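You operate a simulated robot arm through the tools that you are given. There is no shell and no other tool. Be economical: measure what you need, move in short steps, check, and stop when the job is done.

Carry out the task below with a simulated robot arm. There is one attempt and no reset: what you move stays moved.

## Task
Clamp the latch in the nest and grease its slide plate.
Fine: grease from the pot, by the teal brush; stand it back in its cup and put the lid back on.

Only the result counts: the job must be done as asked and must still hold three seconds after the hand-in. Knocking over, shifting, dropping, spilling or breaking anything else fails it. A push-on lid holds only when it is set on centred and level and pressed home; a screw cap is set on level and turned clockwise until tight.

## Robot
A 6-joint arm with a two-finger parallel gripper, fixed in place. Base frame: the origin is at the foot of the arm, x ahead of it, y to its left, z up; the work surface is at about z = 0.86. Lengths are in m, angles in rad, forces in N, time in s.
With the tool pointing down near the work surface it reaches from about 0.26 to 0.68 m from the base axis. Its first joint turns from -1.152 to 1.152 rad. Payload 2.9 kg.
The tool frame sits at the grasp point between the pads (the TCP): z along the fingers, y along the line on which they close. The tips reach 0.03 m beyond it. Largest opening 0.11 m; finger width 0.02, thickness 0.01; the body of the gripper, 0.048 by 0.112 m, starts 0.055 m behind the TCP.
Orientation is told as [roll, pitch, yaw] about the base's x, y, z axes, in that order, counted from this pose: with the fingers straight down and closing along the base's y, the tool's x points along the base's -x, its y along +y and its z along -z.

## Interface
- The arm moves only by the tool play_rows. Its argument "moves" is a list of rows, each a list of 7 numbers: the shift along the base's x, y, z in m, then the turn, a rotation vector about the base's x, y, z in rad, then the opening in per cent of the stroke, from 0 (shut) to 100 (fully open). In form: [[dx, dy, dz, ax, ay, az, jaw], ...]. A call has 1 to 8 rows; each row is the pose to reach, as a shift and turn from the pose commanded when the call began. Rows are played at 5 a second. More than 0.05 m and 0.15 rad between two rows, or a gripper value outside its range, and nothing of the call is played. A pose out of reach is approached as far as the arm can. The call stops where the force on the tool passes 70 N (or 10 N more than at its start, if that is more) or the arm is blocked; 0.2 s more then pass. The fingers move at their own pace (about 0.108 m/s each) and stop on an object; they squeeze with about 34 N. The grip force told is the motor's: it shows also when the fingers shut on nothing. Time passes only in rows, and 0.2 s behind the last, so rows that repeat a pose let the fingers close. It gives the time, the measured TCP pose, the force on the tool (base axes), the opening and the grip force at its end, in the units of the frame above (readings bear some noise).
- Cameras (640 x 400 px; columns grow to the right, rows downward): "scene" is fixed at [0.0831, 0.4456, 1.3781]; the picture's right is [-0.65, -0.76, 0.00], its down [-0.47, 0.40, -0.79] and it looks along [0.60, -0.51, -0.62] (base axes); focal length 214 px, centre (320, 200). "wrist" rides on the gripper at [0.072, 0.017, -0.103] in the tool frame; the picture's right is [-0.23, 0.97, 0.00], its down [-0.76, -0.18, -0.62] and it looks along [-0.61, -0.14, 0.78] (tool axes); focal length 222 px, centre (320, 200). There is no depth. A picture from a camera that has moved, and an enlarged one, comes with that camera's place and axes in the base frame and with its lens.
- grab_frame(camera): a new picture of that camera. It takes no simulated time.
- enlarge(camera, box): a new picture of the part [left, top, right, bottom] of that camera's present view, enlarged. It takes no simulated time.
- hand_in(): hands the job in; it is judged then, once.

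Go step by step. Nothing tells you positions but the pictures and the camera data: compare them with the known pose of the tool, close in by small moves and look again before you grip or let go. The budget is 120 turns and 64 pictures, counting those below and the enlarged ones. Unless the task says otherwise, let go and move clear before handing in, and close with one line.

The tools are called by a JSON object that holds its "name" and its "arguments". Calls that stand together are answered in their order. play_rows: Moves the arm, as the interface text tells. Its arguments: {"type":"object","properties":{"moves":{"type":"array","items":{"type":"array","items":{"type":"number"}}}},"required":["moves"]} The other tools are called the same way: grab_frame (camera) takes a picture; enlarge (camera, box) takes an enlarged picture of a part of a camera's view; hand_in () hands the job in.

At the start:

```text
time: 0.0
tool_pos: [0.4407, -0.1033, 1.249]
tcp_rot: [0.0, 0.002, 0.002]
contact_force: [-0.5, 0.4, 0.6]
opening: 0.11
finger_force: 0.0
```

scene: 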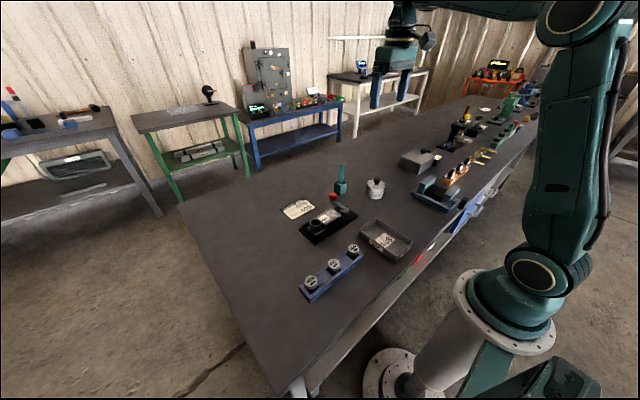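
wrist: 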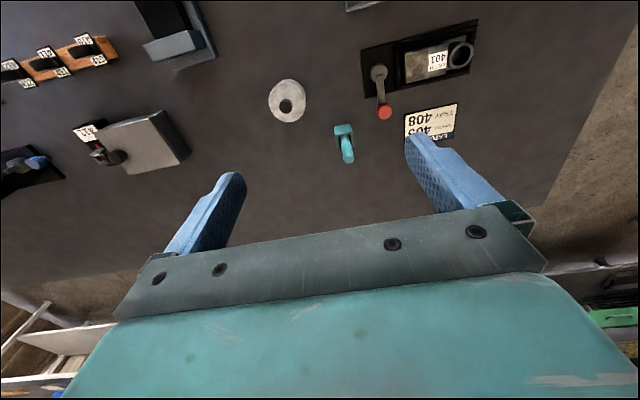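

I see a table with a black latch fixture (red-knobbed lever), a teal brush in a cup, a pot with a lid, a card and a tray. I'll look closer first.

{"name": "enlarge", "arguments": {"camera": "scene", "box": [260, 140, 460, 265]}}

{"name": "enlarge", "arguments": {"camera": "wrist", "box": [250, 10, 490, 160]}}

```text
3.20 times, centred on (360, 202) of scene
camera zoom: at [0.0831, 0.4456, 1.3781], right [-0.65, -0.76, 0.0], down [-0.47, 0.4, -0.79], along [0.6, -0.51, -0.62], focal length 686 px, centre (192, 192)
```

zoom: 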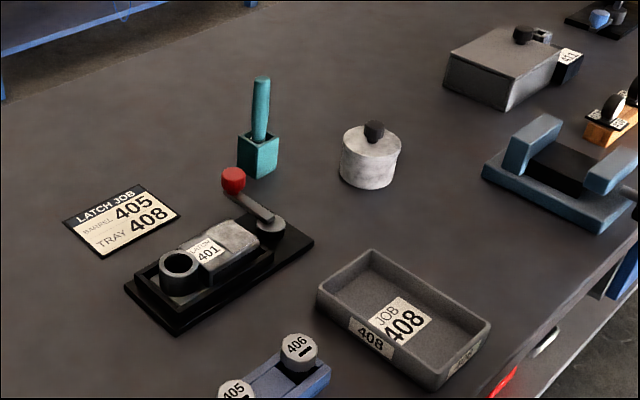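

```text
2.67 times, centred on (370, 85) of wrist
camera zoom: at [0.3681, -0.0867, 1.3503], right [0.23, 0.97, 0.0], down [0.76, -0.18, 0.62], along [0.61, -0.14, -0.78], focal length 592 px, centre (187, 507)
```

zoom: 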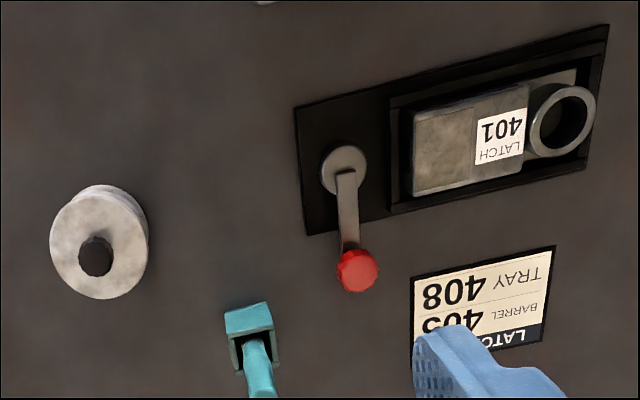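

Estimates: pot near (0.47,-0.17), brush near (0.555,-0.06), lever pivot near (0.465,0.0) with its knob toward +x, and latch toward +y. I'll move above the latch for a closer look.

{"name": "play_rows", "arguments": {"moves": [[0.007, 0.045, 0, 0, 0, 0, 100], [0.014, 0.09, -0.01, 0, 0, 0, 100], [0.02, 0.135, -0.02, 0, 0, 0, 100], [0.028, 0.175, -0.04, 0, 0, 0, 100], [0.034, 0.188, -0.08, 0, 0, 0, 100], [0.037, 0.188, -0.125, 0, 0, 0, 100], [0.037, 0.188, -0.17, 0, 0, 0, 100], [0.037, 0.188, -0.2, 0, 0, 0, 100]]}}

{"name": "grab_frame", "arguments": {"camera": "wrist"}}

```text
time: 1.8
tool_pos: [0.4761, 0.0822, 1.0463]
tcp_rot: [0.0, 0.002, 0.0]
contact_force: [-0.1, -0.9, 0.2]
opening: 0.1102
finger_force: 0.0
```

```text
59 pictures are left
camera wrist: at [0.4043, 0.1001, 1.1478], right [0.23, 0.97, 0.0], down [0.76, -0.18, 0.62], along [0.61, -0.14, -0.78], focal length 222 px, centre (320, 200)
```

wrist: 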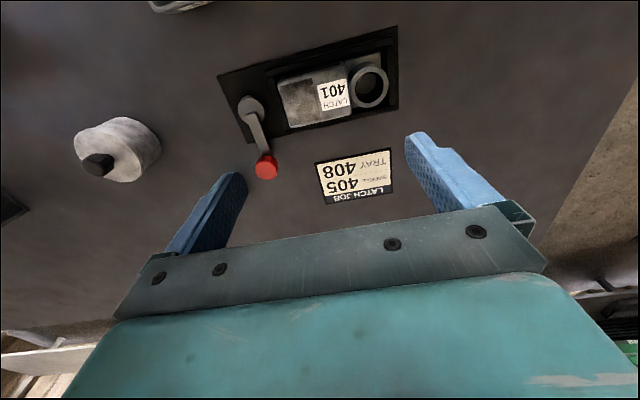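

{"name": "enlarge", "arguments": {"camera": "wrist", "box": [210, 20, 410, 190]}}

{"name": "enlarge", "arguments": {"camera": "scene", "box": [295, 185, 375, 250]}}

```text
2.35 times, centred on (310, 105) of wrist
camera zoom: at [0.4043, 0.1001, 1.1478], right [0.23, 0.97, 0.0], down [0.76, -0.18, 0.62], along [0.61, -0.14, -0.78], focal length 523 px, centre (344, 424)
```

zoom: 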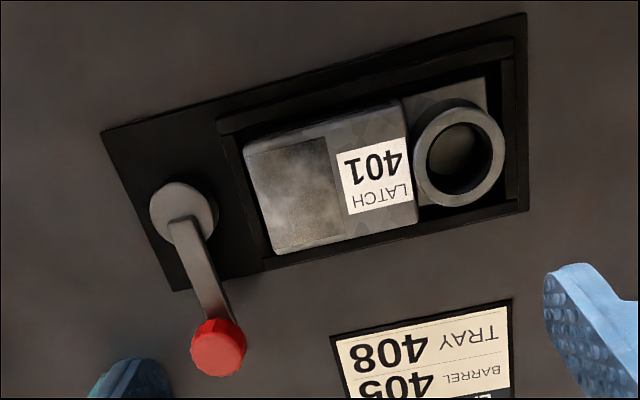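

```text
6.15 times, centred on (335, 218) of scene
camera zoom: at [0.0832, 0.4456, 1.3781], right [-0.65, -0.76, 0.0], down [-0.47, 0.4, -0.79], along [0.6, -0.51, -0.62], focal length 1320 px, centre (228, 92)
```

zoom: 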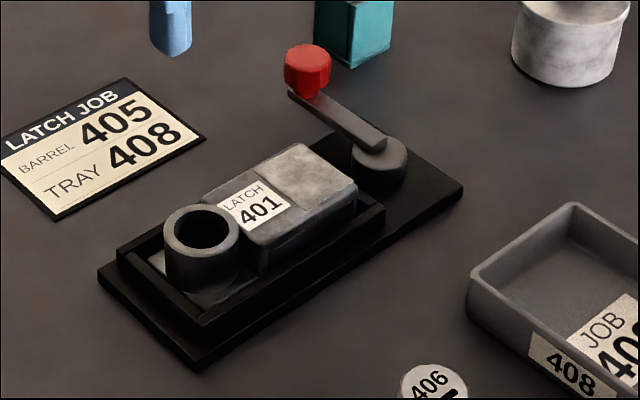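

The slide plate is the grey square on the latch next to the lever. The clamp pivot is near (0.459,0.0135) and its knob near (0.522,0.009,0.91). I'll move above the knob and verify.

{"name": "play_rows", "arguments": {"moves": [[0.02, -0.035, 0, 0, 0, 0, 45], [0.046, -0.073, 0, 0, 0, 0, 45], [0.046, -0.073, -0.045, 0, 0, 0, 45], [0.046, -0.073, -0.045, 0, 0, 0, 45]]}}

{"name": "grab_frame", "arguments": {"camera": "wrist"}}

{"name": "enlarge", "arguments": {"camera": "scene", "box": [285, 130, 405, 230]}}

```text
time: 2.8
tool_pos: [0.5224, 0.0105, 1.008]
tcp_rot: [0.0, 0.0, 0.003]
contact_force: [0.2, -0.3, 0.3]
opening: 0.0493
finger_force: 0.1
```

```text
56 pictures are left
camera wrist: at [0.4504, 0.0279, 1.1081], right [0.23, 0.97, 0.0], down [0.76, -0.18, 0.62], along [0.61, -0.14, -0.78], focal length 222 px, centre (320, 200)
```

wrist: 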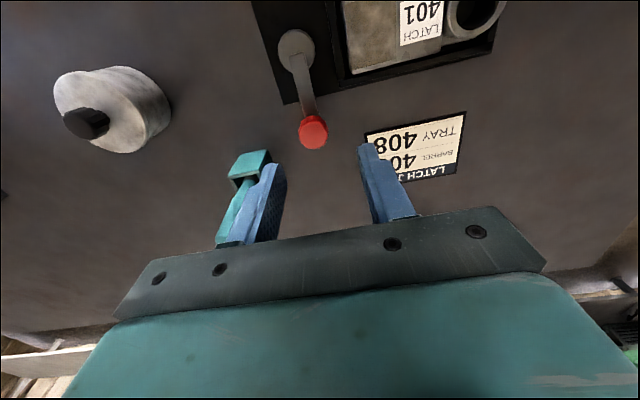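

```text
4.00 times, centred on (345, 180) of scene
camera zoom: at [0.0832, 0.4456, 1.3781], right [-0.65, -0.76, 0.0], down [-0.47, 0.4, -0.79], along [0.6, -0.51, -0.62], focal length 858 px, centre (220, 280)
```

zoom: 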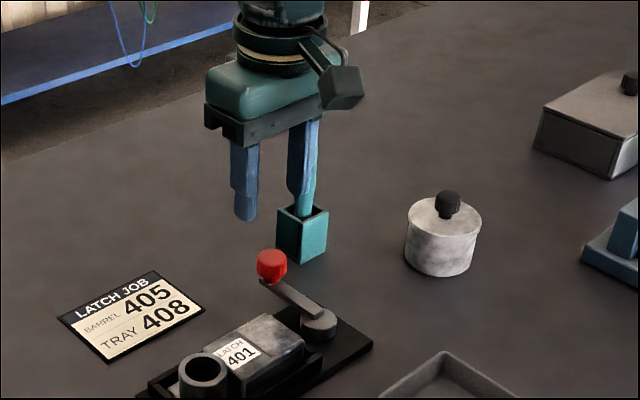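

The knob is under the jaws at about (0.524,0.005). I'll descend around its top, keeping the tips just above plate height, and grip it.

{"name": "play_rows", "arguments": {"moves": [[0.0016, -0.003, -0.04, 0, 0, 0, 45], [0.0016, -0.003, -0.072, 0, 0, 0, 45], [0.0016, -0.003, -0.072, 0, 0, 0, 45]]}}

{"name": "enlarge", "arguments": {"camera": "scene", "box": [285, 130, 405, 230]}}

{"name": "enlarge", "arguments": {"camera": "wrist", "box": [200, 30, 440, 230]}}

```text
time: 3.6
tool_pos: [0.5235, 0.0088, 0.9321]
tcp_rot: [-0.001, 0.001, 0.0]
contact_force: [-0.1, -0.7, -0.5]
opening: 0.0493
finger_force: 0.1
```

```text
4.00 times, centred on (345, 180) of scene
camera zoom: at [0.0832, 0.4456, 1.3781], right [-0.65, -0.76, 0.0], down [-0.47, 0.4, -0.79], along [0.6, -0.51, -0.62], focal length 858 px, centre (220, 280)
```

zoom: 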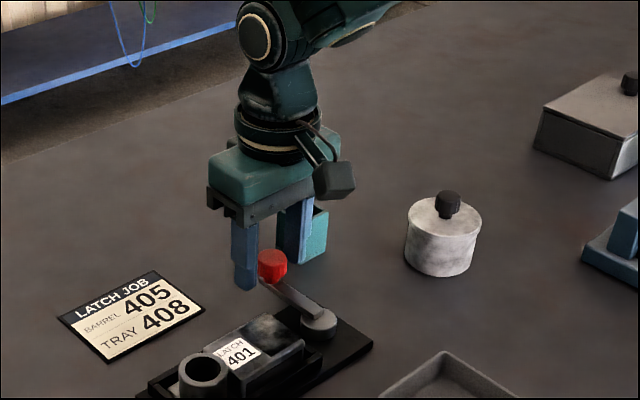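

```text
2.00 times, centred on (320, 130) of wrist
camera zoom: at [0.4514, 0.0255, 1.0331], right [0.23, 0.97, 0.0], down [0.76, -0.18, 0.62], along [0.61, -0.14, -0.78], focal length 444 px, centre (320, 340)
```

zoom: 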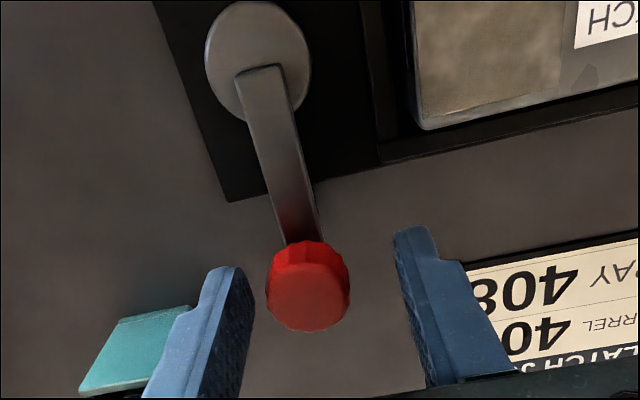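

Jaws straddle the knob. I'll close on it.

{"name": "play_rows", "arguments": {"moves": [[0, -0.003, 0, 0, 0, 0, 20], [0, -0.003, 0, 0, 0, 0, 5], [0, -0.003, 0, 0, 0, 0, 5]]}}

```text
time: 4.4
tool_pos: [0.5233, 0.0038, 0.9331]
tcp_rot: [-0.001, 0.0, -0.004]
contact_force: [-1.9, -21.1, -2.7]
opening: 0.0275
finger_force: 44.9
```

Knob gripped. Now I'll swing it counterclockwise in an arc toward the latch.

{"name": "play_rows", "arguments": {"moves": [[-0.0006, 0.0084, 0, 0, 0, 0.14, 5], [-0.0023, 0.0166, 0, 0, 0, 0.28, 5], [-0.0052, 0.0245, 0, 0, 0, 0.42, 5], [-0.0092, 0.0319, 0, 0, 0, 0.56, 5]]}}

{"name": "enlarge", "arguments": {"camera": "scene", "box": [285, 130, 405, 230]}}

```text
time: 5.0
tool_pos: [0.5206, 0.0021, 0.9317]
tcp_rot: [-0.018, 0.009, 0.181]
contact_force: [-0.9, -11.9, 1.5]
opening: 0.0271
finger_force: 44.0
stopped in row 2: the force on the tool passed its limit (the readings are from after the stop); the commanded pose is now the measured one
```

```text
4.00 times, centred on (345, 180) of scene
camera zoom: at [0.0831, 0.4454, 1.3782], right [-0.65, -0.76, 0.0], down [-0.47, 0.4, -0.79], along [0.6, -0.51, -0.62], focal length 858 px, centre (220, 280)
```

zoom: 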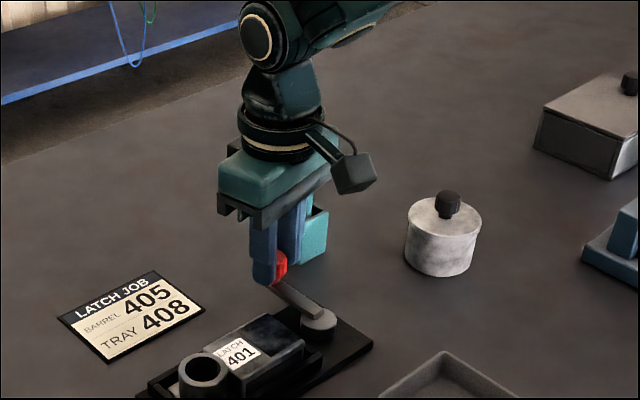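

The lever doesn't yield toward +y. I'll test a small move the other way to learn which way it turns.

{"name": "play_rows", "arguments": {"moves": [[0, -0.002, 0, 0, 0, -0.09, 5], [0, -0.006, 0, 0, 0, -0.18, 5], [-0.001, -0.01, 0, 0, 0, -0.2, 5]]}}

```text
time: 5.8
tool_pos: [0.5223, -0.0033, 0.9315]
tcp_rot: [-0.013, 0.007, -0.013]
contact_force: [6.1, 5.9, -3.4]
opening: 0.0276
finger_force: 44.8
```

{"name": "play_rows", "arguments": {"moves": [[0, 0, 0, 0, 0, 0, 5]]}}

{"name": "enlarge", "arguments": {"camera": "wrist", "box": [200, 30, 440, 230]}}

```text
time: 6.2
tool_pos: [0.5215, -0.0039, 0.9307]
tcp_rot: [-0.016, 0.007, -0.014]
contact_force: [4.8, 6.2, -4.3]
opening: 0.0273
finger_force: 44.8
```

```text
2.00 times, centred on (320, 130) of wrist
camera zoom: at [0.4507, 0.0155, 1.0332], right [0.24, 0.97, -0.02], down [0.76, -0.18, 0.62], along [0.6, -0.16, -0.78], focal length 444 px, centre (320, 340)
```

zoom: 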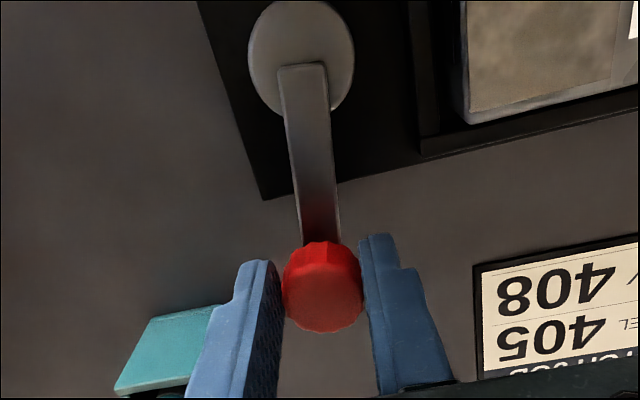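

The lever turns freely clockwise (toward -y), and the +y side is a stop. The disc is probably an eccentric cam. I'll follow the clockwise arc in small steps.

{"name": "play_rows", "arguments": {"moves": [[-0.0019, -0.0081, 0.001, 0, 0, -0.14, 5], [-0.0049, -0.0158, 0.001, 0, 0, -0.28, 5], [-0.0089, -0.0231, 0.001, 0, 0, -0.42, 5], [-0.014, -0.0297, 0.001, 0, 0, -0.56, 5]]}}

{"name": "grab_frame", "arguments": {"camera": "wrist"}}

{"name": "enlarge", "arguments": {"camera": "scene", "box": [285, 130, 405, 230]}}

```text
time: 7.2
tool_pos: [0.5073, -0.0361, 0.9321]
tcp_rot: [-0.019, 0.009, -0.578]
contact_force: [3.7, -1.9, -10.7]
opening: 0.0272
finger_force: 44.8
```

```text
50 pictures are left
camera wrist: at [0.4575, 0.0196, 1.0335], right [0.72, 0.69, -0.02], down [0.55, -0.56, 0.62], along [0.42, -0.46, -0.78], focal length 222 px, centre (320, 200)
```

wrist: 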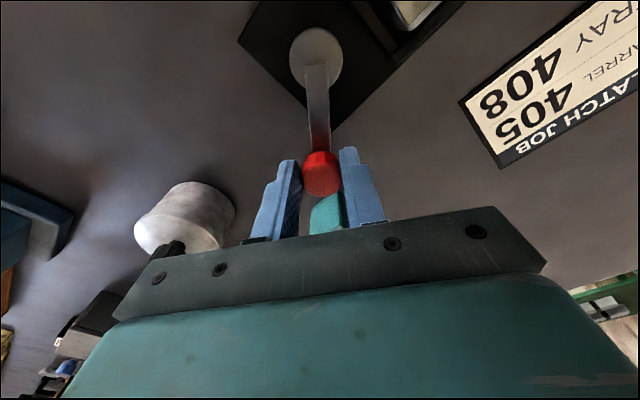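

```text
4.00 times, centred on (345, 180) of scene
camera zoom: at [0.0834, 0.4455, 1.3781], right [-0.65, -0.76, 0.0], down [-0.47, 0.4, -0.79], along [0.6, -0.51, -0.62], focal length 858 px, centre (220, 280)
```

zoom: 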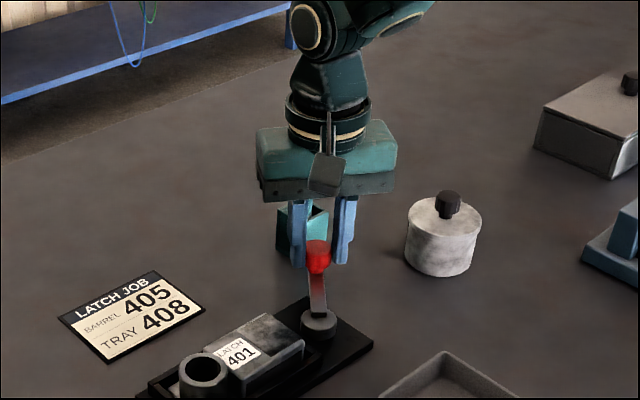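

It swings well, about 43° so far. I'll continue toward 90°.

{"name": "play_rows", "arguments": {"moves": [[-0.0061, -0.0057, 0, 0, 0, -0.14, 5], [-0.013, -0.0105, 0, 0, 0, -0.28, 5], [-0.0205, -0.0143, 0, 0, 0, -0.42, 5], [-0.0284, -0.0171, 0, 0, 0, -0.56, 5]]}}

{"name": "grab_frame", "arguments": {"camera": "wrist"}}

```text
time: 8.2
tool_pos: [0.4783, -0.0526, 0.9318]
tcp_rot: [-0.017, 0.008, -1.135]
contact_force: [1.8, 3.5, -10.0]
opening: 0.0272
finger_force: 45.0
```

```text
48 pictures are left
camera wrist: at [0.4657, 0.0209, 1.0337], right [0.98, 0.21, -0.02], down [0.17, -0.77, 0.62], along [0.11, -0.61, -0.79], focal length 222 px, centre (320, 200)
```

wrist: 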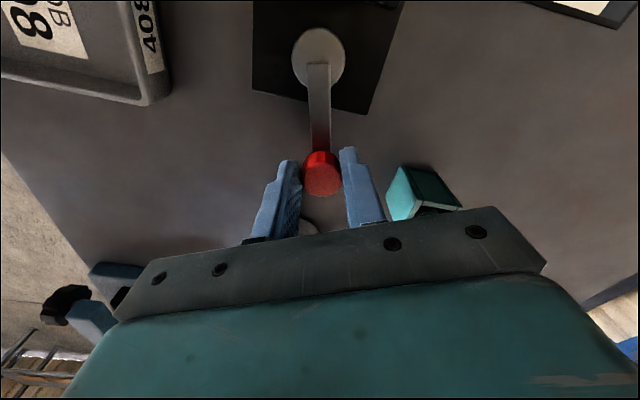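

{"name": "play_rows", "arguments": {"moves": [[-0.0083, -0.0016, 0, 0, 0, -0.14, 5], [-0.0167, -0.002, 0, 0, 0, -0.28, 5], [-0.025, -0.0012, 0, 0, 0, -0.42, 5]]}}

{"name": "enlarge", "arguments": {"camera": "scene", "box": [285, 150, 405, 250]}}

```text
time: 8.8
tool_pos: [0.4738, -0.0513, 0.9331]
tcp_rot: [0.017, 0.003, -1.376]
contact_force: [15.3, 1.8, -13.5]
opening: 0.0278
finger_force: 22.4
stopped in row 3: the force on the tool passed its limit (the readings are from after the stop); the commanded pose is now the measured one
```

```text
4.00 times, centred on (345, 200) of scene
camera zoom: at [0.0837, 0.4456, 1.3781], right [-0.65, -0.76, 0.0], down [-0.47, 0.4, -0.79], along [0.6, -0.51, -0.62], focal length 858 px, centre (220, 200)
```

zoom: 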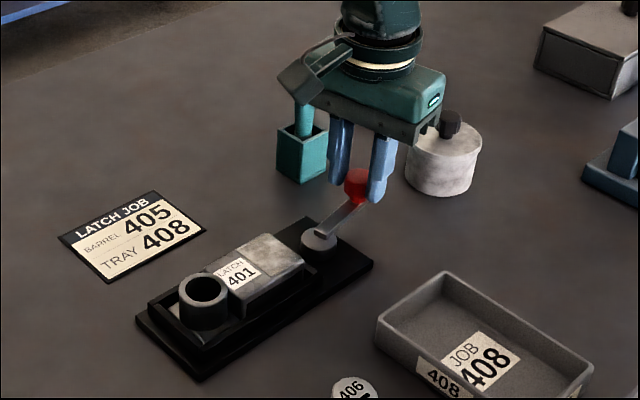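

The lever hit a stop after roughly 80° from the start. I'll release gently, rise and check whether it stays.

{"name": "play_rows", "arguments": {"moves": [[0, 0, 0, 0, 0, 0, 45], [0, 0, 0, 0, 0, 0, 45], [0, 0, 0.04, 0, 0, 0, 45], [0, 0, 0.08, 0, 0, 0, 45], [0, 0, 0.12, 0, 0, 0, 45]]}}

{"name": "grab_frame", "arguments": {"camera": "wrist"}}

{"name": "enlarge", "arguments": {"camera": "scene", "box": [295, 185, 375, 250]}}

```text
time: 10.0
tool_pos: [0.4735, -0.0529, 1.0547]
tcp_rot: [0.013, 0.004, -1.376]
contact_force: [-0.1, 0.0, 0.4]
opening: 0.0494
finger_force: 0.1
```

```text
46 pictures are left
camera wrist: at [0.4747, 0.0211, 1.1566], right [1.0, -0.03, 0.01], down [-0.03, -0.79, 0.62], along [-0.01, -0.62, -0.79], focal length 222 px, centre (320, 200)
```

wrist: 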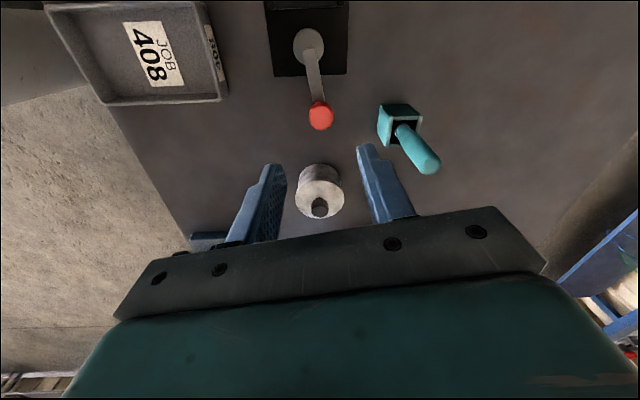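

```text
6.15 times, centred on (335, 218) of scene
camera zoom: at [0.0831, 0.4456, 1.3781], right [-0.65, -0.76, 0.0], down [-0.47, 0.4, -0.79], along [0.6, -0.51, -0.62], focal length 1320 px, centre (228, 92)
```

zoom: 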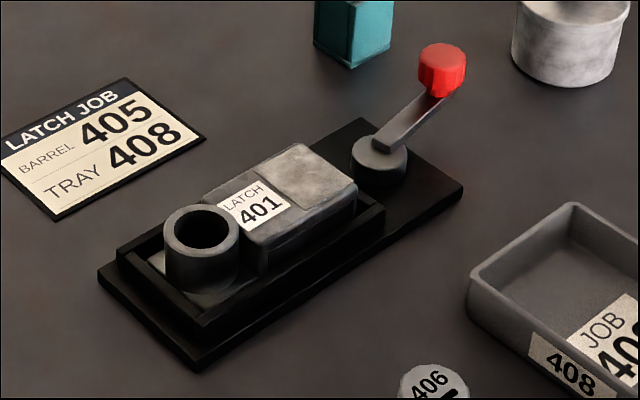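

{"name": "enlarge", "arguments": {"camera": "wrist", "box": [250, 0, 370, 140]}}

```text
2.86 times, centred on (310, 70) of wrist
camera zoom: at [0.4747, 0.0211, 1.1566], right [1.0, -0.03, 0.01], down [-0.03, -0.79, 0.62], along [-0.01, -0.62, -0.79], focal length 635 px, centre (349, 571)
```

zoom: 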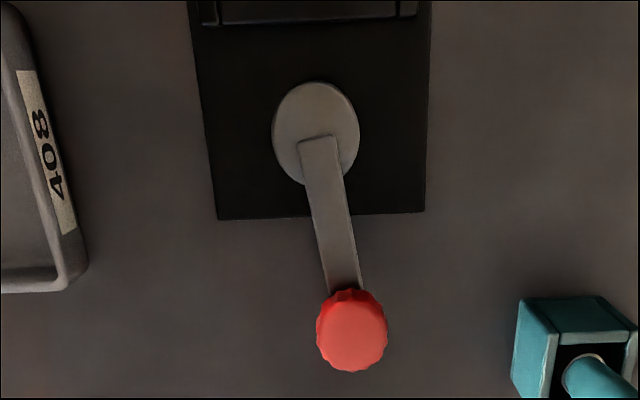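

The lever stands at about -80° and the fixture is aligned with y. I'll turn the wrist back to zero and give the knob a confirming push with closed fingers.

{"name": "play_rows", "arguments": {"moves": [[0, 0, 0.02, 0, 0, 0.14, 0], [0.004, 0, 0.02, 0, 0, 0.28, 0], [0.008, 0, 0.02, 0, 0, 0.42, 0], [0.012, 0, 0.02, 0, 0, 0.56, 0], [0.016, 0, 0.02, 0, 0, 0.7, 0], [0.02, 0, 0.02, 0, 0, 0.84, 0], [0.026, 0, 0.02, 0, 0, 0.98, 0], [0.032, 0, 0.02, 0, 0, 1.12, 0]]}}

{"name": "play_rows", "arguments": {"moves": [[0, 0, 0, 0, 0, 0.13, 0], [0, 0, 0, 0, 0, 0.256, 0], [0, 0, -0.045, 0, 0, 0.256, 0], [0, 0, -0.09, 0, 0, 0.256, 0], [0, 0, -0.138, 0, 0, 0.256, 0], [0, 0, -0.138, 0, 0, 0.256, 0]]}}

{"name": "enlarge", "arguments": {"camera": "wrist", "box": [200, 30, 440, 230]}}

```text
time: 11.8
tool_pos: [0.5034, -0.0518, 1.0734]
tcp_rot: [0.016, 0.001, -0.251]
contact_force: [-0.5, -0.1, -0.3]
opening: 0.0
finger_force: 34.1
```

```text
time: 13.2
tool_pos: [0.5065, -0.0545, 0.9346]
tcp_rot: [0.014, 0.004, 0.001]
contact_force: [-0.1, -0.5, -0.6]
opening: 0.0001
finger_force: 33.9
```

```text
2.00 times, centred on (320, 130) of wrist
camera zoom: at [0.4344, -0.0388, 1.0367], right [0.23, 0.97, 0.01], down [0.76, -0.19, 0.62], along [0.6, -0.13, -0.79], focal length 444 px, centre (320, 340)
```

zoom: 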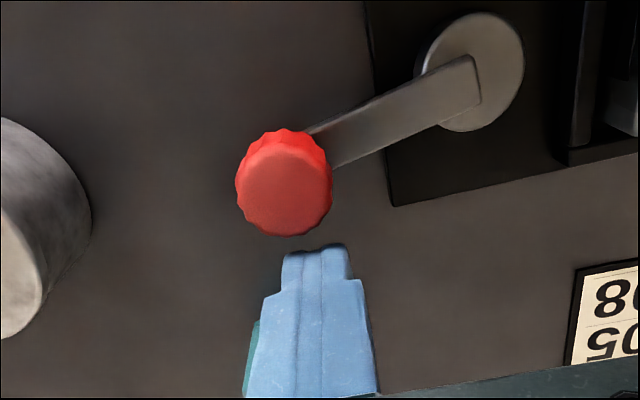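

{"name": "play_rows", "arguments": {"moves": [[-0.006, 0, 0, -0.014, -0.004, 0, 0], [-0.012, 0, 0, -0.014, -0.004, 0, 0], [-0.018, 0, 0, -0.014, -0.004, 0, 0], [-0.024, 0, 0, -0.014, -0.004, 0, 0], [-0.03, 0, 0, -0.014, -0.004, 0, 0]]}}

{"name": "enlarge", "arguments": {"camera": "wrist", "box": [200, 30, 440, 230]}}

```text
time: 14.1
tool_pos: [0.4987, -0.0532, 0.9387]
tcp_rot: [-0.002, -0.044, 0.003]
contact_force: [10.0, -0.3, -2.9]
opening: 0.0
finger_force: 33.2
stopped in row 4: the force on the tool passed its limit (the readings are from after the stop); the commanded pose is now the measured one
```

```text
2.00 times, centred on (320, 130) of wrist
camera zoom: at [0.4219, -0.0355, 1.0375], right [0.23, 0.97, 0.01], down [0.73, -0.17, 0.66], along [0.64, -0.14, -0.75], focal length 444 px, centre (320, 340)
```

zoom: 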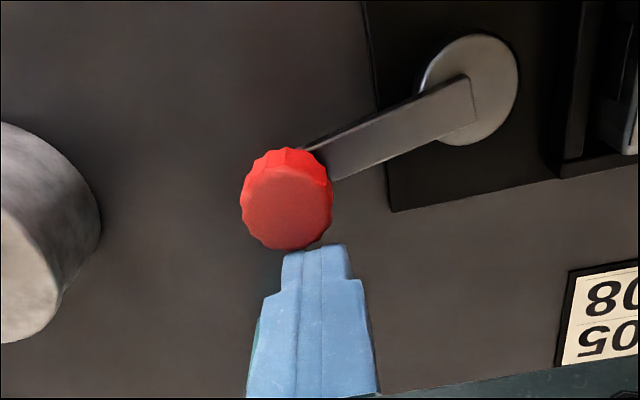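

The lever is firmly at its stop, so the latch is clamped. Next I'll rise and look at the pot.

{"name": "play_rows", "arguments": {"moves": [[0.005, 0, 0.0, 0, 0.044, 0, 0], [0.005, 0, 0.05, 0, 0.044, 0, 0], [0.003, 0, 0.1, 0, 0.044, 0, 0], [0, -0.04, 0.12, 0, 0.044, 0, 30], [-0.005, -0.08, 0.12, 0, 0.044, 0, 70], [-0.01, -0.12, 0.12, 0, 0.044, 0, 70], [-0.015, -0.122, 0.12, 0, 0.044, 0, 70]]}}

{"name": "grab_frame", "arguments": {"camera": "wrist"}}

{"name": "enlarge", "arguments": {"camera": "scene", "box": [340, 150, 420, 220]}}

```text
time: 15.7
tool_pos: [0.4798, -0.1755, 1.0608]
tcp_rot: [-0.003, 0.004, 0.001]
contact_force: [0.1, -0.8, -0.5]
opening: 0.0771
finger_force: 0.1
```

```text
41 pictures are left
camera wrist: at [0.4089, -0.1576, 1.161], right [0.23, 0.97, -0.01], down [0.76, -0.17, 0.62], along [0.6, -0.14, -0.78], focal length 222 px, centre (320, 200)
```

wrist: 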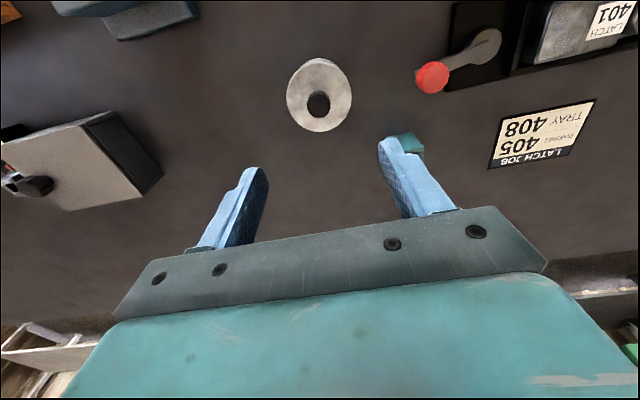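

```text
5.71 times, centred on (380, 185) of scene
camera zoom: at [0.0832, 0.4456, 1.3781], right [-0.65, -0.76, 0.0], down [-0.47, 0.4, -0.79], along [0.6, -0.51, -0.62], focal length 1226 px, centre (-23, 286)
```

zoom: 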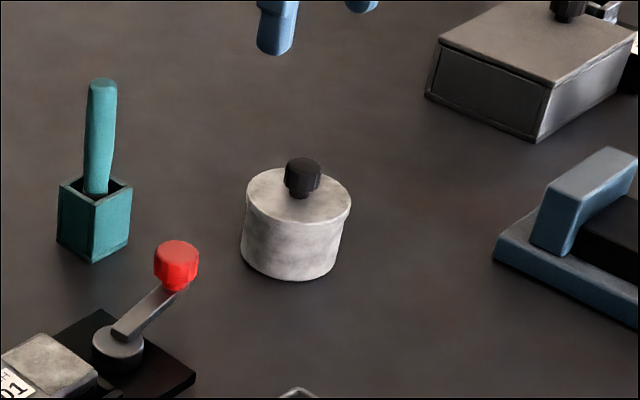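

The pot lid knob top is near (0.471,-0.174,0.929). I'll go down on it with the jaws partly open.

{"name": "play_rows", "arguments": {"moves": [[-0.009, 0.0015, -0.04, 0, 0, 0, 45], [-0.009, 0.0015, -0.08, 0, 0, 0, 45], [-0.009, 0.0015, -0.1, 0, 0, 0, 45], [-0.009, 0.0015, -0.1, 0, 0, 0, 45]]}}

{"name": "enlarge", "arguments": {"camera": "wrist", "box": [200, 60, 440, 260]}}

{"name": "enlarge", "arguments": {"camera": "scene", "box": [340, 150, 420, 220]}}

```text
time: 16.7
tool_pos: [0.4731, -0.1724, 0.959]
tcp_rot: [-0.004, 0.003, 0.003]
contact_force: [-0.1, 0.3, 0.2]
opening: 0.0491
finger_force: 0.1
```

```text
2.00 times, centred on (320, 160) of wrist
camera zoom: at [0.4007, -0.1551, 1.06], right [0.23, 0.97, 0.0], down [0.76, -0.17, 0.62], along [0.6, -0.14, -0.78], focal length 444 px, centre (320, 280)
```

zoom: 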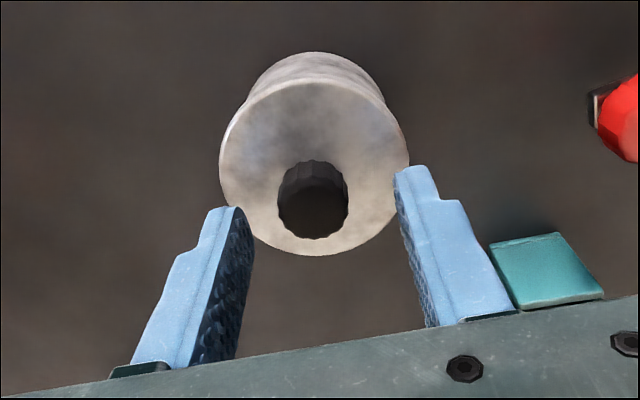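

```text
5.71 times, centred on (380, 185) of scene
camera zoom: at [0.0832, 0.4456, 1.3781], right [-0.65, -0.76, 0.0], down [-0.47, 0.4, -0.79], along [0.6, -0.51, -0.62], focal length 1226 px, centre (-23, 286)
```

zoom: 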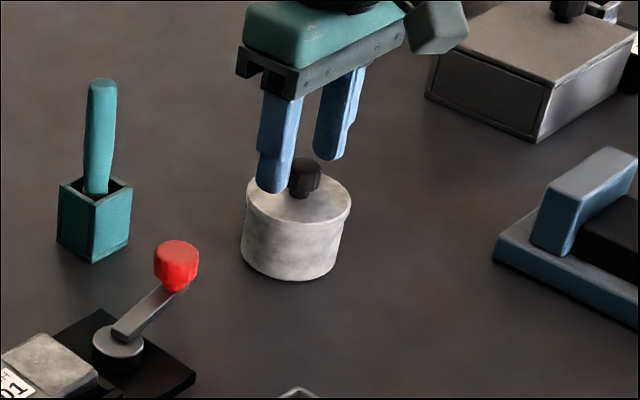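

{"name": "play_rows", "arguments": {"moves": [[-0.003, -0.001, -0.008, 0, 0, 0, 45], [-0.003, -0.001, -0.015, 0, 0, 0, 45], [-0.003, -0.001, -0.015, 0, 0, 0, 5], [-0.003, -0.001, -0.015, 0, 0, 0, 5], [-0.003, -0.001, -0.015, 0, 0, 0, 5]]}}

```text
time: 17.9
tool_pos: [0.4702, -0.1743, 0.9447]
tcp_rot: [-0.002, 0.006, 0.002]
contact_force: [0.4, -0.1, 0.8]
opening: 0.0226
finger_force: 34.3
```

Gripped with no side force. I'll lift slowly.

{"name": "play_rows", "arguments": {"moves": [[0, 0, 0.003, 0, 0, 0, 5], [0, 0, 0.006, 0, 0, 0, 5], [0, 0, 0.01, 0, 0, 0, 5], [0, 0, 0.015, 0, 0, 0, 5]]}}

{"name": "enlarge", "arguments": {"camera": "scene", "box": [340, 150, 420, 220]}}

```text
time: 18.9
tool_pos: [0.4708, -0.1742, 0.9599]
tcp_rot: [-0.004, 0.005, 0.002]
contact_force: [0.3, -1.2, -0.5]
opening: 0.0226
finger_force: 34.6
```

```text
5.71 times, centred on (380, 185) of scene
camera zoom: at [0.0832, 0.4456, 1.3781], right [-0.65, -0.76, 0.0], down [-0.47, 0.4, -0.79], along [0.6, -0.51, -0.62], focal length 1226 px, centre (-23, 286)
```

zoom: 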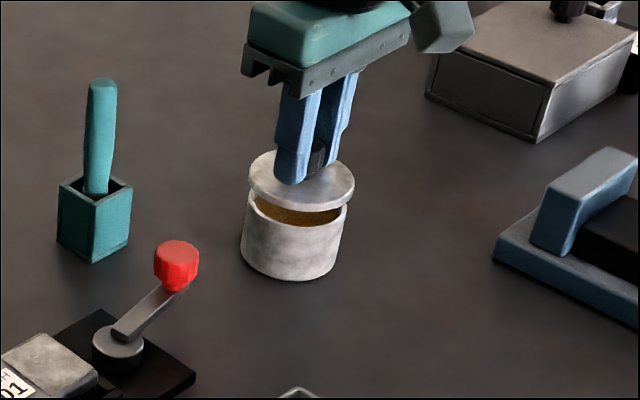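

The lid is off and thin. I'll carry it to free table space near (0.57,-0.21) and lower it.

{"name": "play_rows", "arguments": {"moves": [[0, 0, 0.04, 0, 0, 0, 5], [0.02, -0.01, 0.04, 0, 0, 0, 5], [0.045, -0.02, 0.04, 0, 0, 0, 5], [0.07, -0.03, 0.04, 0, 0, 0, 5], [0.1, -0.036, 0.04, 0, 0, 0, 5], [0.1, -0.036, 0.0, 0, 0, 0, 5], [0.1, -0.036, -0.04, 0, 0, 0, 5], [0.1, -0.036, -0.048, 0, 0, 0, 5]]}}

{"name": "enlarge", "arguments": {"camera": "scene", "box": [340, 120, 430, 200]}}

```text
time: 20.7
tool_pos: [0.5711, -0.211, 0.911]
tcp_rot: [-0.002, 0.004, 0.002]
contact_force: [-0.2, 0.5, 0.1]
opening: 0.0223
finger_force: 34.3
```

```text
5.00 times, centred on (385, 160) of scene
camera zoom: at [0.0832, 0.4456, 1.3781], right [-0.65, -0.76, 0.0], down [-0.47, 0.4, -0.79], along [0.6, -0.51, -0.62], focal length 1072 px, centre (-5, 400)
```

zoom: 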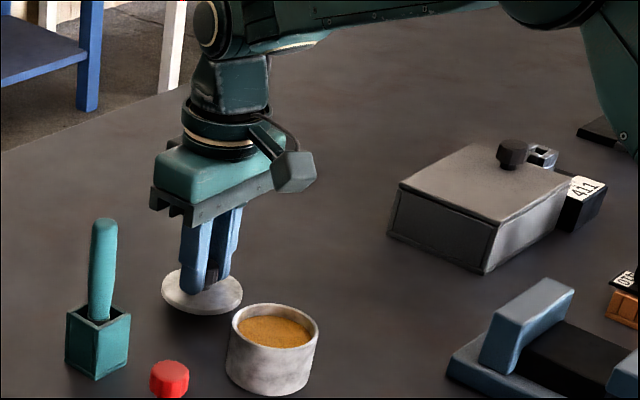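

{"name": "play_rows", "arguments": {"moves": [[0, 0, -0.003, 0, 0, 0, 5], [0, 0, -0.006, 0, 0, 0, 5], [0, 0, -0.008, 0, 0, 0, 5]]}}

```text
time: 21.5
tool_pos: [0.5709, -0.2107, 0.9033]
tcp_rot: [-0.004, 0.003, 0.001]
contact_force: [-0.2, -0.3, -0.1]
opening: 0.0228
finger_force: 34.0
```

{"name": "play_rows", "arguments": {"moves": [[0, 0, -0.0015, 0, 0, 0, 5], [0, 0, -0.003, 0, 0, 0, 5], [0, 0, -0.003, 0, 0, 0, 5]]}}

{"name": "enlarge", "arguments": {"camera": "scene", "box": [355, 150, 395, 185]}}

```text
time: 22.3
tool_pos: [0.571, -0.2108, 0.9]
tcp_rot: [-0.004, 0.004, 0.003]
contact_force: [-0.4, -0.2, -1.1]
opening: 0.0224
finger_force: 34.4
```

```text
11.43 times, centred on (375, 168) of scene
camera zoom: at [0.0832, 0.4456, 1.3781], right [-0.65, -0.76, 0.0], down [-0.47, 0.4, -0.79], along [0.6, -0.51, -0.62], focal length 2451 px, centre (-309, 571)
```

zoom: 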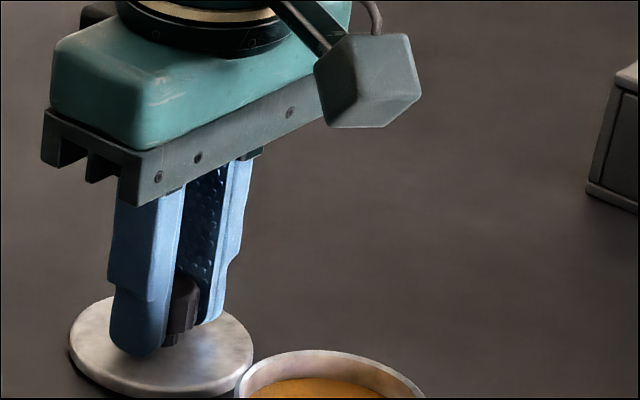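

{"name": "play_rows", "arguments": {"moves": [[0, 0, -0.001, 0, 0, 0, 5], [0, 0, -0.002, 0, 0, 0, 5], [0, 0, -0.003, 0, 0, 0, 5]]}}

```text
time: 23.1
tool_pos: [0.5702, -0.2101, 0.8991]
tcp_rot: [-0.006, 0.001, 0.002]
contact_force: [-3.0, 1.4, 9.9]
opening: 0.0226
finger_force: 34.1
```

Lid rests on the table. I'll release, rise and move over to view the brush.

{"name": "play_rows", "arguments": {"moves": [[0, 0, 0.001, 0, 0, 0, 30], [0, 0, 0.001, 0, 0, 0, 30], [0, 0, 0.05, 0, 0, 0, 30], [0, 0, 0.1, 0, 0, 0, 30], [0, 0, 0.15, 0, 0, 0, 40], [0, 0.045, 0.18, 0, 0, 0, 40], [0, 0.09, 0.18, 0, 0, 0, 40], [0, 0.13, 0.18, 0, 0, 0, 40]]}}

{"name": "grab_frame", "arguments": {"camera": "wrist"}}

{"name": "enlarge", "arguments": {"camera": "scene", "box": [325, 130, 415, 210]}}

```text
refused: row 6 steps farther than a row can; nothing moved
```

```text
34 pictures are left
camera wrist: at [0.4983, -0.1928, 0.9995], right [0.23, 0.97, -0.01], down [0.76, -0.17, 0.62], along [0.61, -0.14, -0.78], focal length 222 px, centre (320, 200)
```

wrist: 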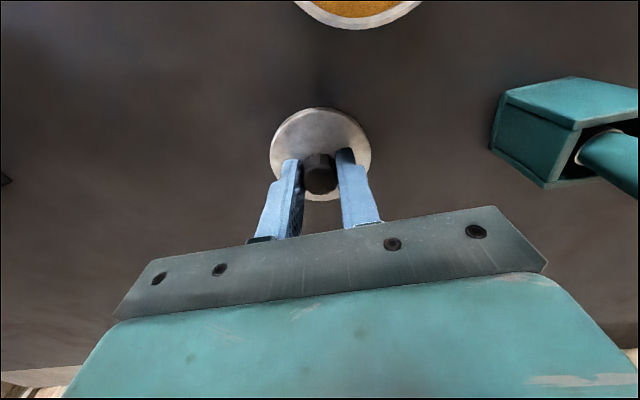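

```text
5.00 times, centred on (370, 170) of scene
camera zoom: at [0.0829, 0.4457, 1.3781], right [-0.65, -0.76, 0.0], down [-0.47, 0.4, -0.79], along [0.6, -0.51, -0.62], focal length 1072 px, centre (70, 350)
```

zoom: 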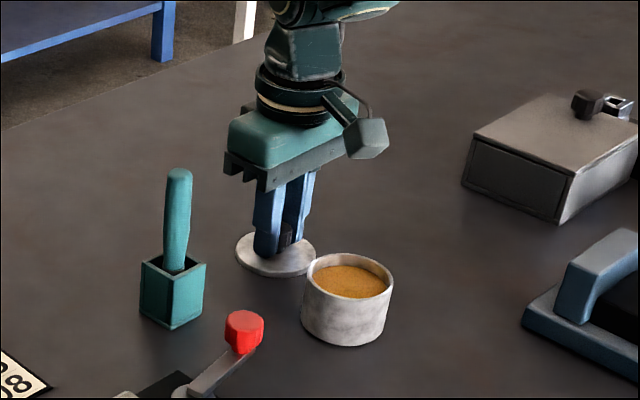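

A row was too long, so I'll repeat with smaller steps.

{"name": "play_rows", "arguments": {"moves": [[0, 0, 0.001, 0, 0, 0, 30], [0, 0, 0.001, 0, 0, 0, 30], [0, 0, 0.05, 0, 0, 0, 30], [0, 0, 0.1, 0, 0, 0, 30], [0, 0, 0.15, 0, 0, 0, 40], [0, 0.04, 0.17, 0, 0, 0, 40], [0, 0.085, 0.17, 0, 0, 0, 40], [0, 0.13, 0.17, 0, 0, 0, 40]]}}

{"name": "grab_frame", "arguments": {"camera": "wrist"}}

```text
time: 24.9
tool_pos: [0.5693, -0.081, 1.065]
tcp_rot: [-0.005, 0.006, -0.002]
contact_force: [0.0, 0.7, 0.6]
opening: 0.0441
finger_force: 0.0
```

```text
32 pictures are left
camera wrist: at [0.4972, -0.0633, 1.1666], right [0.23, 0.97, -0.01], down [0.76, -0.17, 0.62], along [0.6, -0.14, -0.78], focal length 222 px, centre (320, 200)
```

wrist: 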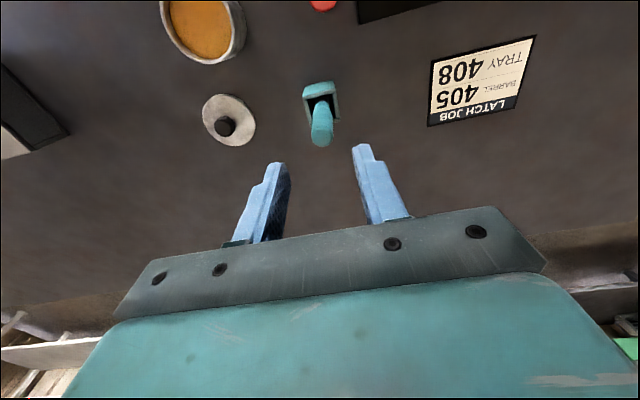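

The handle top is near (0.573,-0.080), upright. I'll descend around it and close.

{"name": "play_rows", "arguments": {"moves": [[0.003, 0.001, -0.04, 0, 0, 0, 40], [0.003, 0.001, -0.08, 0, 0, 0, 40], [0.003, 0.001, -0.11, 0, 0, 0, 40], [0.003, 0.001, -0.11, 0, 0, 0, 40]]}}

{"name": "enlarge", "arguments": {"camera": "wrist", "box": [200, 60, 440, 260]}}

{"name": "enlarge", "arguments": {"camera": "scene", "box": [315, 140, 375, 200]}}

```text
time: 25.9
tool_pos: [0.5728, -0.0812, 0.9569]
tcp_rot: [-0.004, 0.004, 0.002]
contact_force: [0.2, -0.2, 0.5]
opening: 0.0443
finger_force: 0.2
```

```text
2.00 times, centred on (320, 160) of wrist
camera zoom: at [0.501, -0.0631, 1.059], right [0.23, 0.97, 0.0], down [0.76, -0.17, 0.62], along [0.6, -0.14, -0.78], focal length 444 px, centre (320, 280)
```

zoom: 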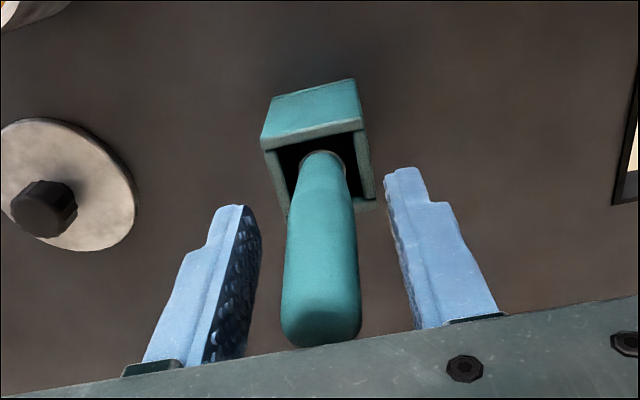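

```text
6.67 times, centred on (345, 170) of scene
camera zoom: at [0.0831, 0.4456, 1.3781], right [-0.65, -0.76, 0.0], down [-0.47, 0.4, -0.79], along [0.6, -0.51, -0.62], focal length 1430 px, centre (153, 400)
```

zoom: 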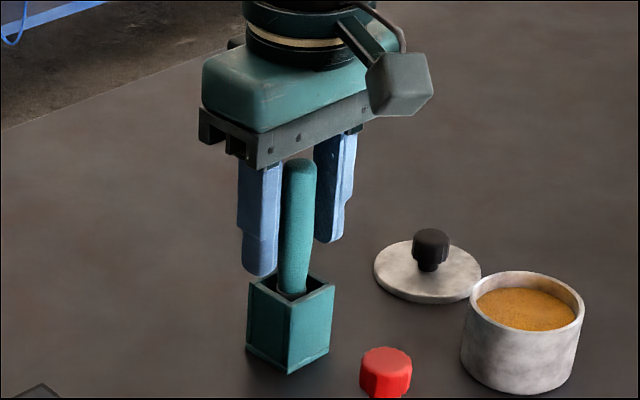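

Aligned; closing on the handle.

{"name": "play_rows", "arguments": {"moves": [[0, 0.001, 0, 0, 0, 0, 15], [0, 0.001, 0, 0, 0, 0, 2], [0, 0.001, 0, 0, 0, 0, 2], [0, 0.001, 0, 0, 0, 0, 2]]}}

{"name": "play_rows", "arguments": {"moves": [[0, 0, 0.02, 0, 0, 0, 2], [0, 0, 0.05, 0, 0, 0, 2], [0, 0, 0.08, 0, 0, 0, 2], [0, 0, 0.1, 0, 0, 0, 2]]}}

{"name": "enlarge", "arguments": {"camera": "scene", "box": [315, 110, 405, 200]}}

```text
time: 26.9
tool_pos: [0.5735, -0.0803, 0.958]
tcp_rot: [-0.004, 0.004, 0.002]
contact_force: [0.3, -0.5, -0.8]
opening: 0.0183
finger_force: 33.7
```

```text
time: 27.9
tool_pos: [0.573, -0.0774, 1.0579]
tcp_rot: [-0.003, 0.003, 0.001]
contact_force: [-0.6, -0.4, -1.2]
opening: 0.018
finger_force: 34.3
```

```text
4.44 times, centred on (360, 155) of scene
camera zoom: at [0.0831, 0.4456, 1.3781], right [-0.65, -0.76, 0.0], down [-0.47, 0.4, -0.79], along [0.6, -0.51, -0.62], focal length 953 px, centre (142, 400)
```

zoom: 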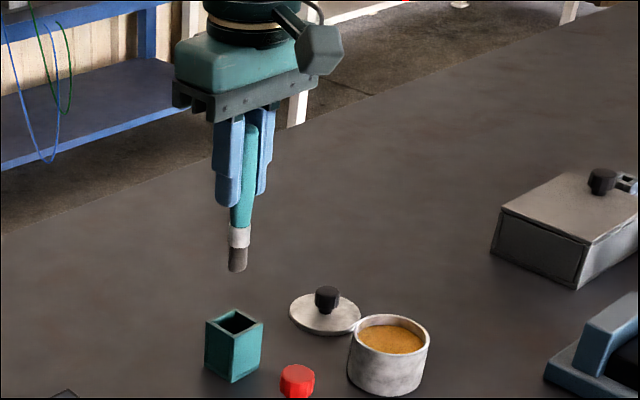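

The brush is out of the cup, with its tip about 0.095 below the TCP. I'll carry it over the pot and lower it partway to check centring.

{"name": "play_rows", "arguments": {"moves": [[-0.026, -0.024, 0, 0, 0, 0, 2], [-0.052, -0.048, 0, 0, 0, 0, 2], [-0.077, -0.072, 0, 0, 0, 0, 2], [-0.1025, -0.096, 0, 0, 0, 0, 2], [-0.1025, -0.096, -0.03, 0, 0, 0, 2], [-0.1025, -0.096, -0.055, 0, 0, 0, 2], [-0.1025, -0.096, -0.055, 0, 0, 0, 2]]}}

{"name": "enlarge", "arguments": {"camera": "scene", "box": [350, 150, 410, 210]}}

{"name": "enlarge", "arguments": {"camera": "wrist", "box": [200, 40, 440, 240]}}

```text
time: 29.5
tool_pos: [0.4717, -0.1732, 1.0026]
tcp_rot: [-0.003, 0.004, 0.002]
contact_force: [-0.3, -0.4, -0.1]
opening: 0.0184
finger_force: 34.1
```

```text
6.67 times, centred on (380, 180) of scene
camera zoom: at [0.0832, 0.4456, 1.3781], right [-0.65, -0.76, 0.0], down [-0.47, 0.4, -0.79], along [0.6, -0.51, -0.62], focal length 1430 px, centre (-80, 333)
```

zoom: 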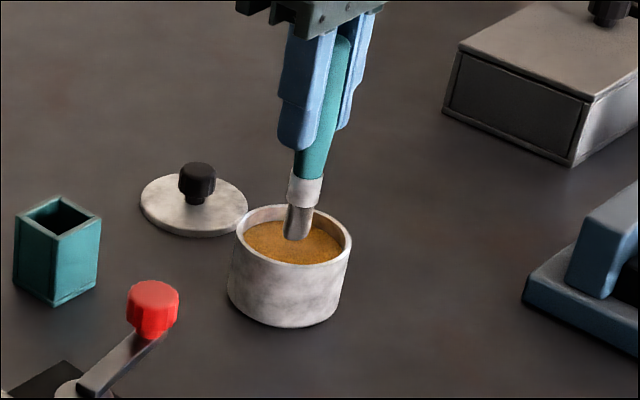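

```text
2.00 times, centred on (320, 140) of wrist
camera zoom: at [0.3995, -0.1561, 1.1034], right [0.23, 0.97, -0.01], down [0.76, -0.17, 0.62], along [0.6, -0.14, -0.78], focal length 444 px, centre (320, 320)
```

zoom: 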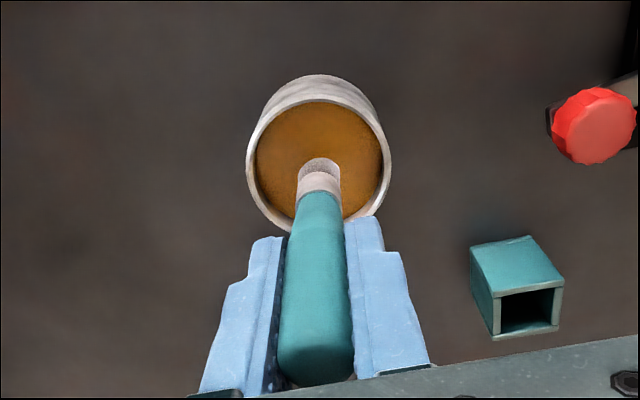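

Centred over the pot. I'll dip, pause and stir a little.

{"name": "play_rows", "arguments": {"moves": [[0, 0, -0.012, 0, 0, 0, 2], [0, 0, -0.022, 0, 0, 0, 2], [0, 0, -0.026, 0, 0, 0, 2], [0.006, 0, -0.026, 0, 0, 0, 2], [-0.006, 0, -0.026, 0, 0, 0, 2], [0, 0, -0.026, 0, 0, 0, 2], [0, 0, -0.026, 0, 0, 0, 2]]}}

{"name": "enlarge", "arguments": {"camera": "scene", "box": [350, 150, 410, 210]}}

```text
time: 31.1
tool_pos: [0.4698, -0.1746, 0.976]
tcp_rot: [-0.004, 0.008, 0.0]
contact_force: [-7.1, 0.2, 18.2]
opening: 0.0183
finger_force: 34.5
```

```text
6.67 times, centred on (380, 180) of scene
camera zoom: at [0.0827, 0.4456, 1.3781], right [-0.65, -0.76, 0.0], down [-0.47, 0.4, -0.79], along [0.6, -0.51, -0.62], focal length 1430 px, centre (-80, 333)
```

zoom: 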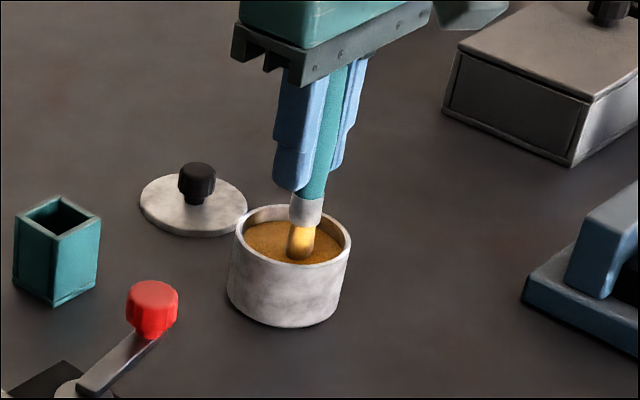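

The bristles are greased. I'll lift and carry the brush over the slide plate.

{"name": "play_rows", "arguments": {"moves": [[0, 0, 0.03, 0, 0, 0, 2], [0, 0, 0.065, 0, 0, 0, 2], [0, 0, 0.085, 0, 0, 0, 2], [0, 0.045, 0.085, 0, 0, 0, 2], [-0.001, 0.09, 0.085, 0, 0, 0, 2], [-0.002, 0.135, 0.085, 0, 0, 0, 2], [-0.003, 0.18, 0.085, 0, 0, 0, 2], [-0.004, 0.21, 0.085, 0, 0, 0, 2]]}}

{"name": "play_rows", "arguments": {"moves": [[0, 0.026, 0, 0, 0, 0, 2], [0, 0.026, -0.03, 0, 0, 0, 2], [0, 0.026, -0.055, 0, 0, 0, 2], [0, 0.026, -0.055, 0, 0, 0, 2]]}}

{"name": "enlarge", "arguments": {"camera": "scene", "box": [305, 180, 365, 240]}}

{"name": "enlarge", "arguments": {"camera": "wrist", "box": [200, 20, 440, 220]}}

```text
time: 32.9
tool_pos: [0.4641, 0.0361, 1.0615]
tcp_rot: [-0.004, 0.004, -0.001]
contact_force: [0.0, 0.4, 0.7]
opening: 0.0181
finger_force: 34.0
```

```text
time: 33.9
tool_pos: [0.4667, 0.0607, 1.0057]
tcp_rot: [-0.003, 0.003, 0.003]
contact_force: [0.8, -0.5, 0.8]
opening: 0.0181
finger_force: 33.7
```

```text
6.67 times, centred on (335, 210) of scene
camera zoom: at [0.0832, 0.4456, 1.3781], right [-0.65, -0.76, 0.0], down [-0.47, 0.4, -0.79], along [0.6, -0.51, -0.62], focal length 1430 px, centre (220, 133)
```

zoom: 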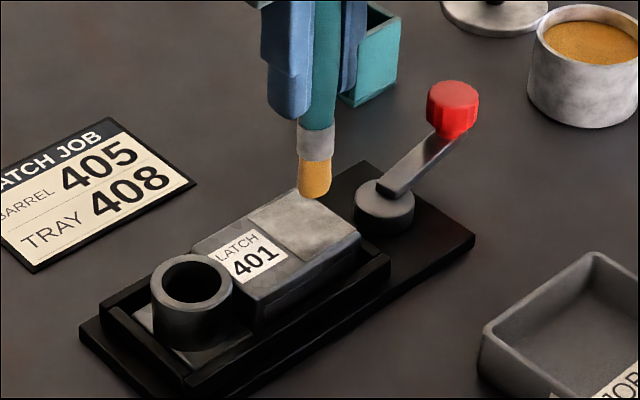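

```text
2.00 times, centred on (320, 120) of wrist
camera zoom: at [0.3943, 0.079, 1.1073], right [0.23, 0.97, 0.0], down [0.76, -0.17, 0.62], along [0.6, -0.14, -0.78], focal length 444 px, centre (320, 360)
```

zoom: 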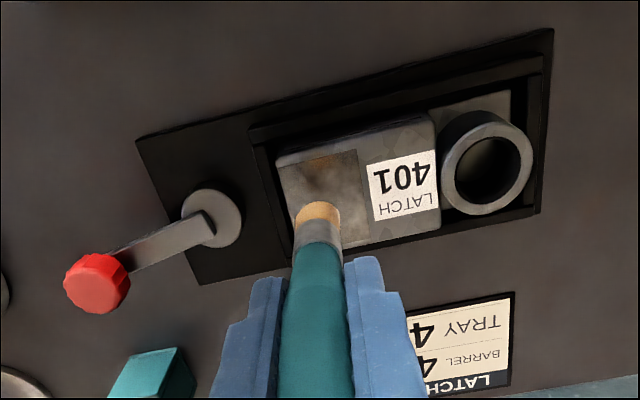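

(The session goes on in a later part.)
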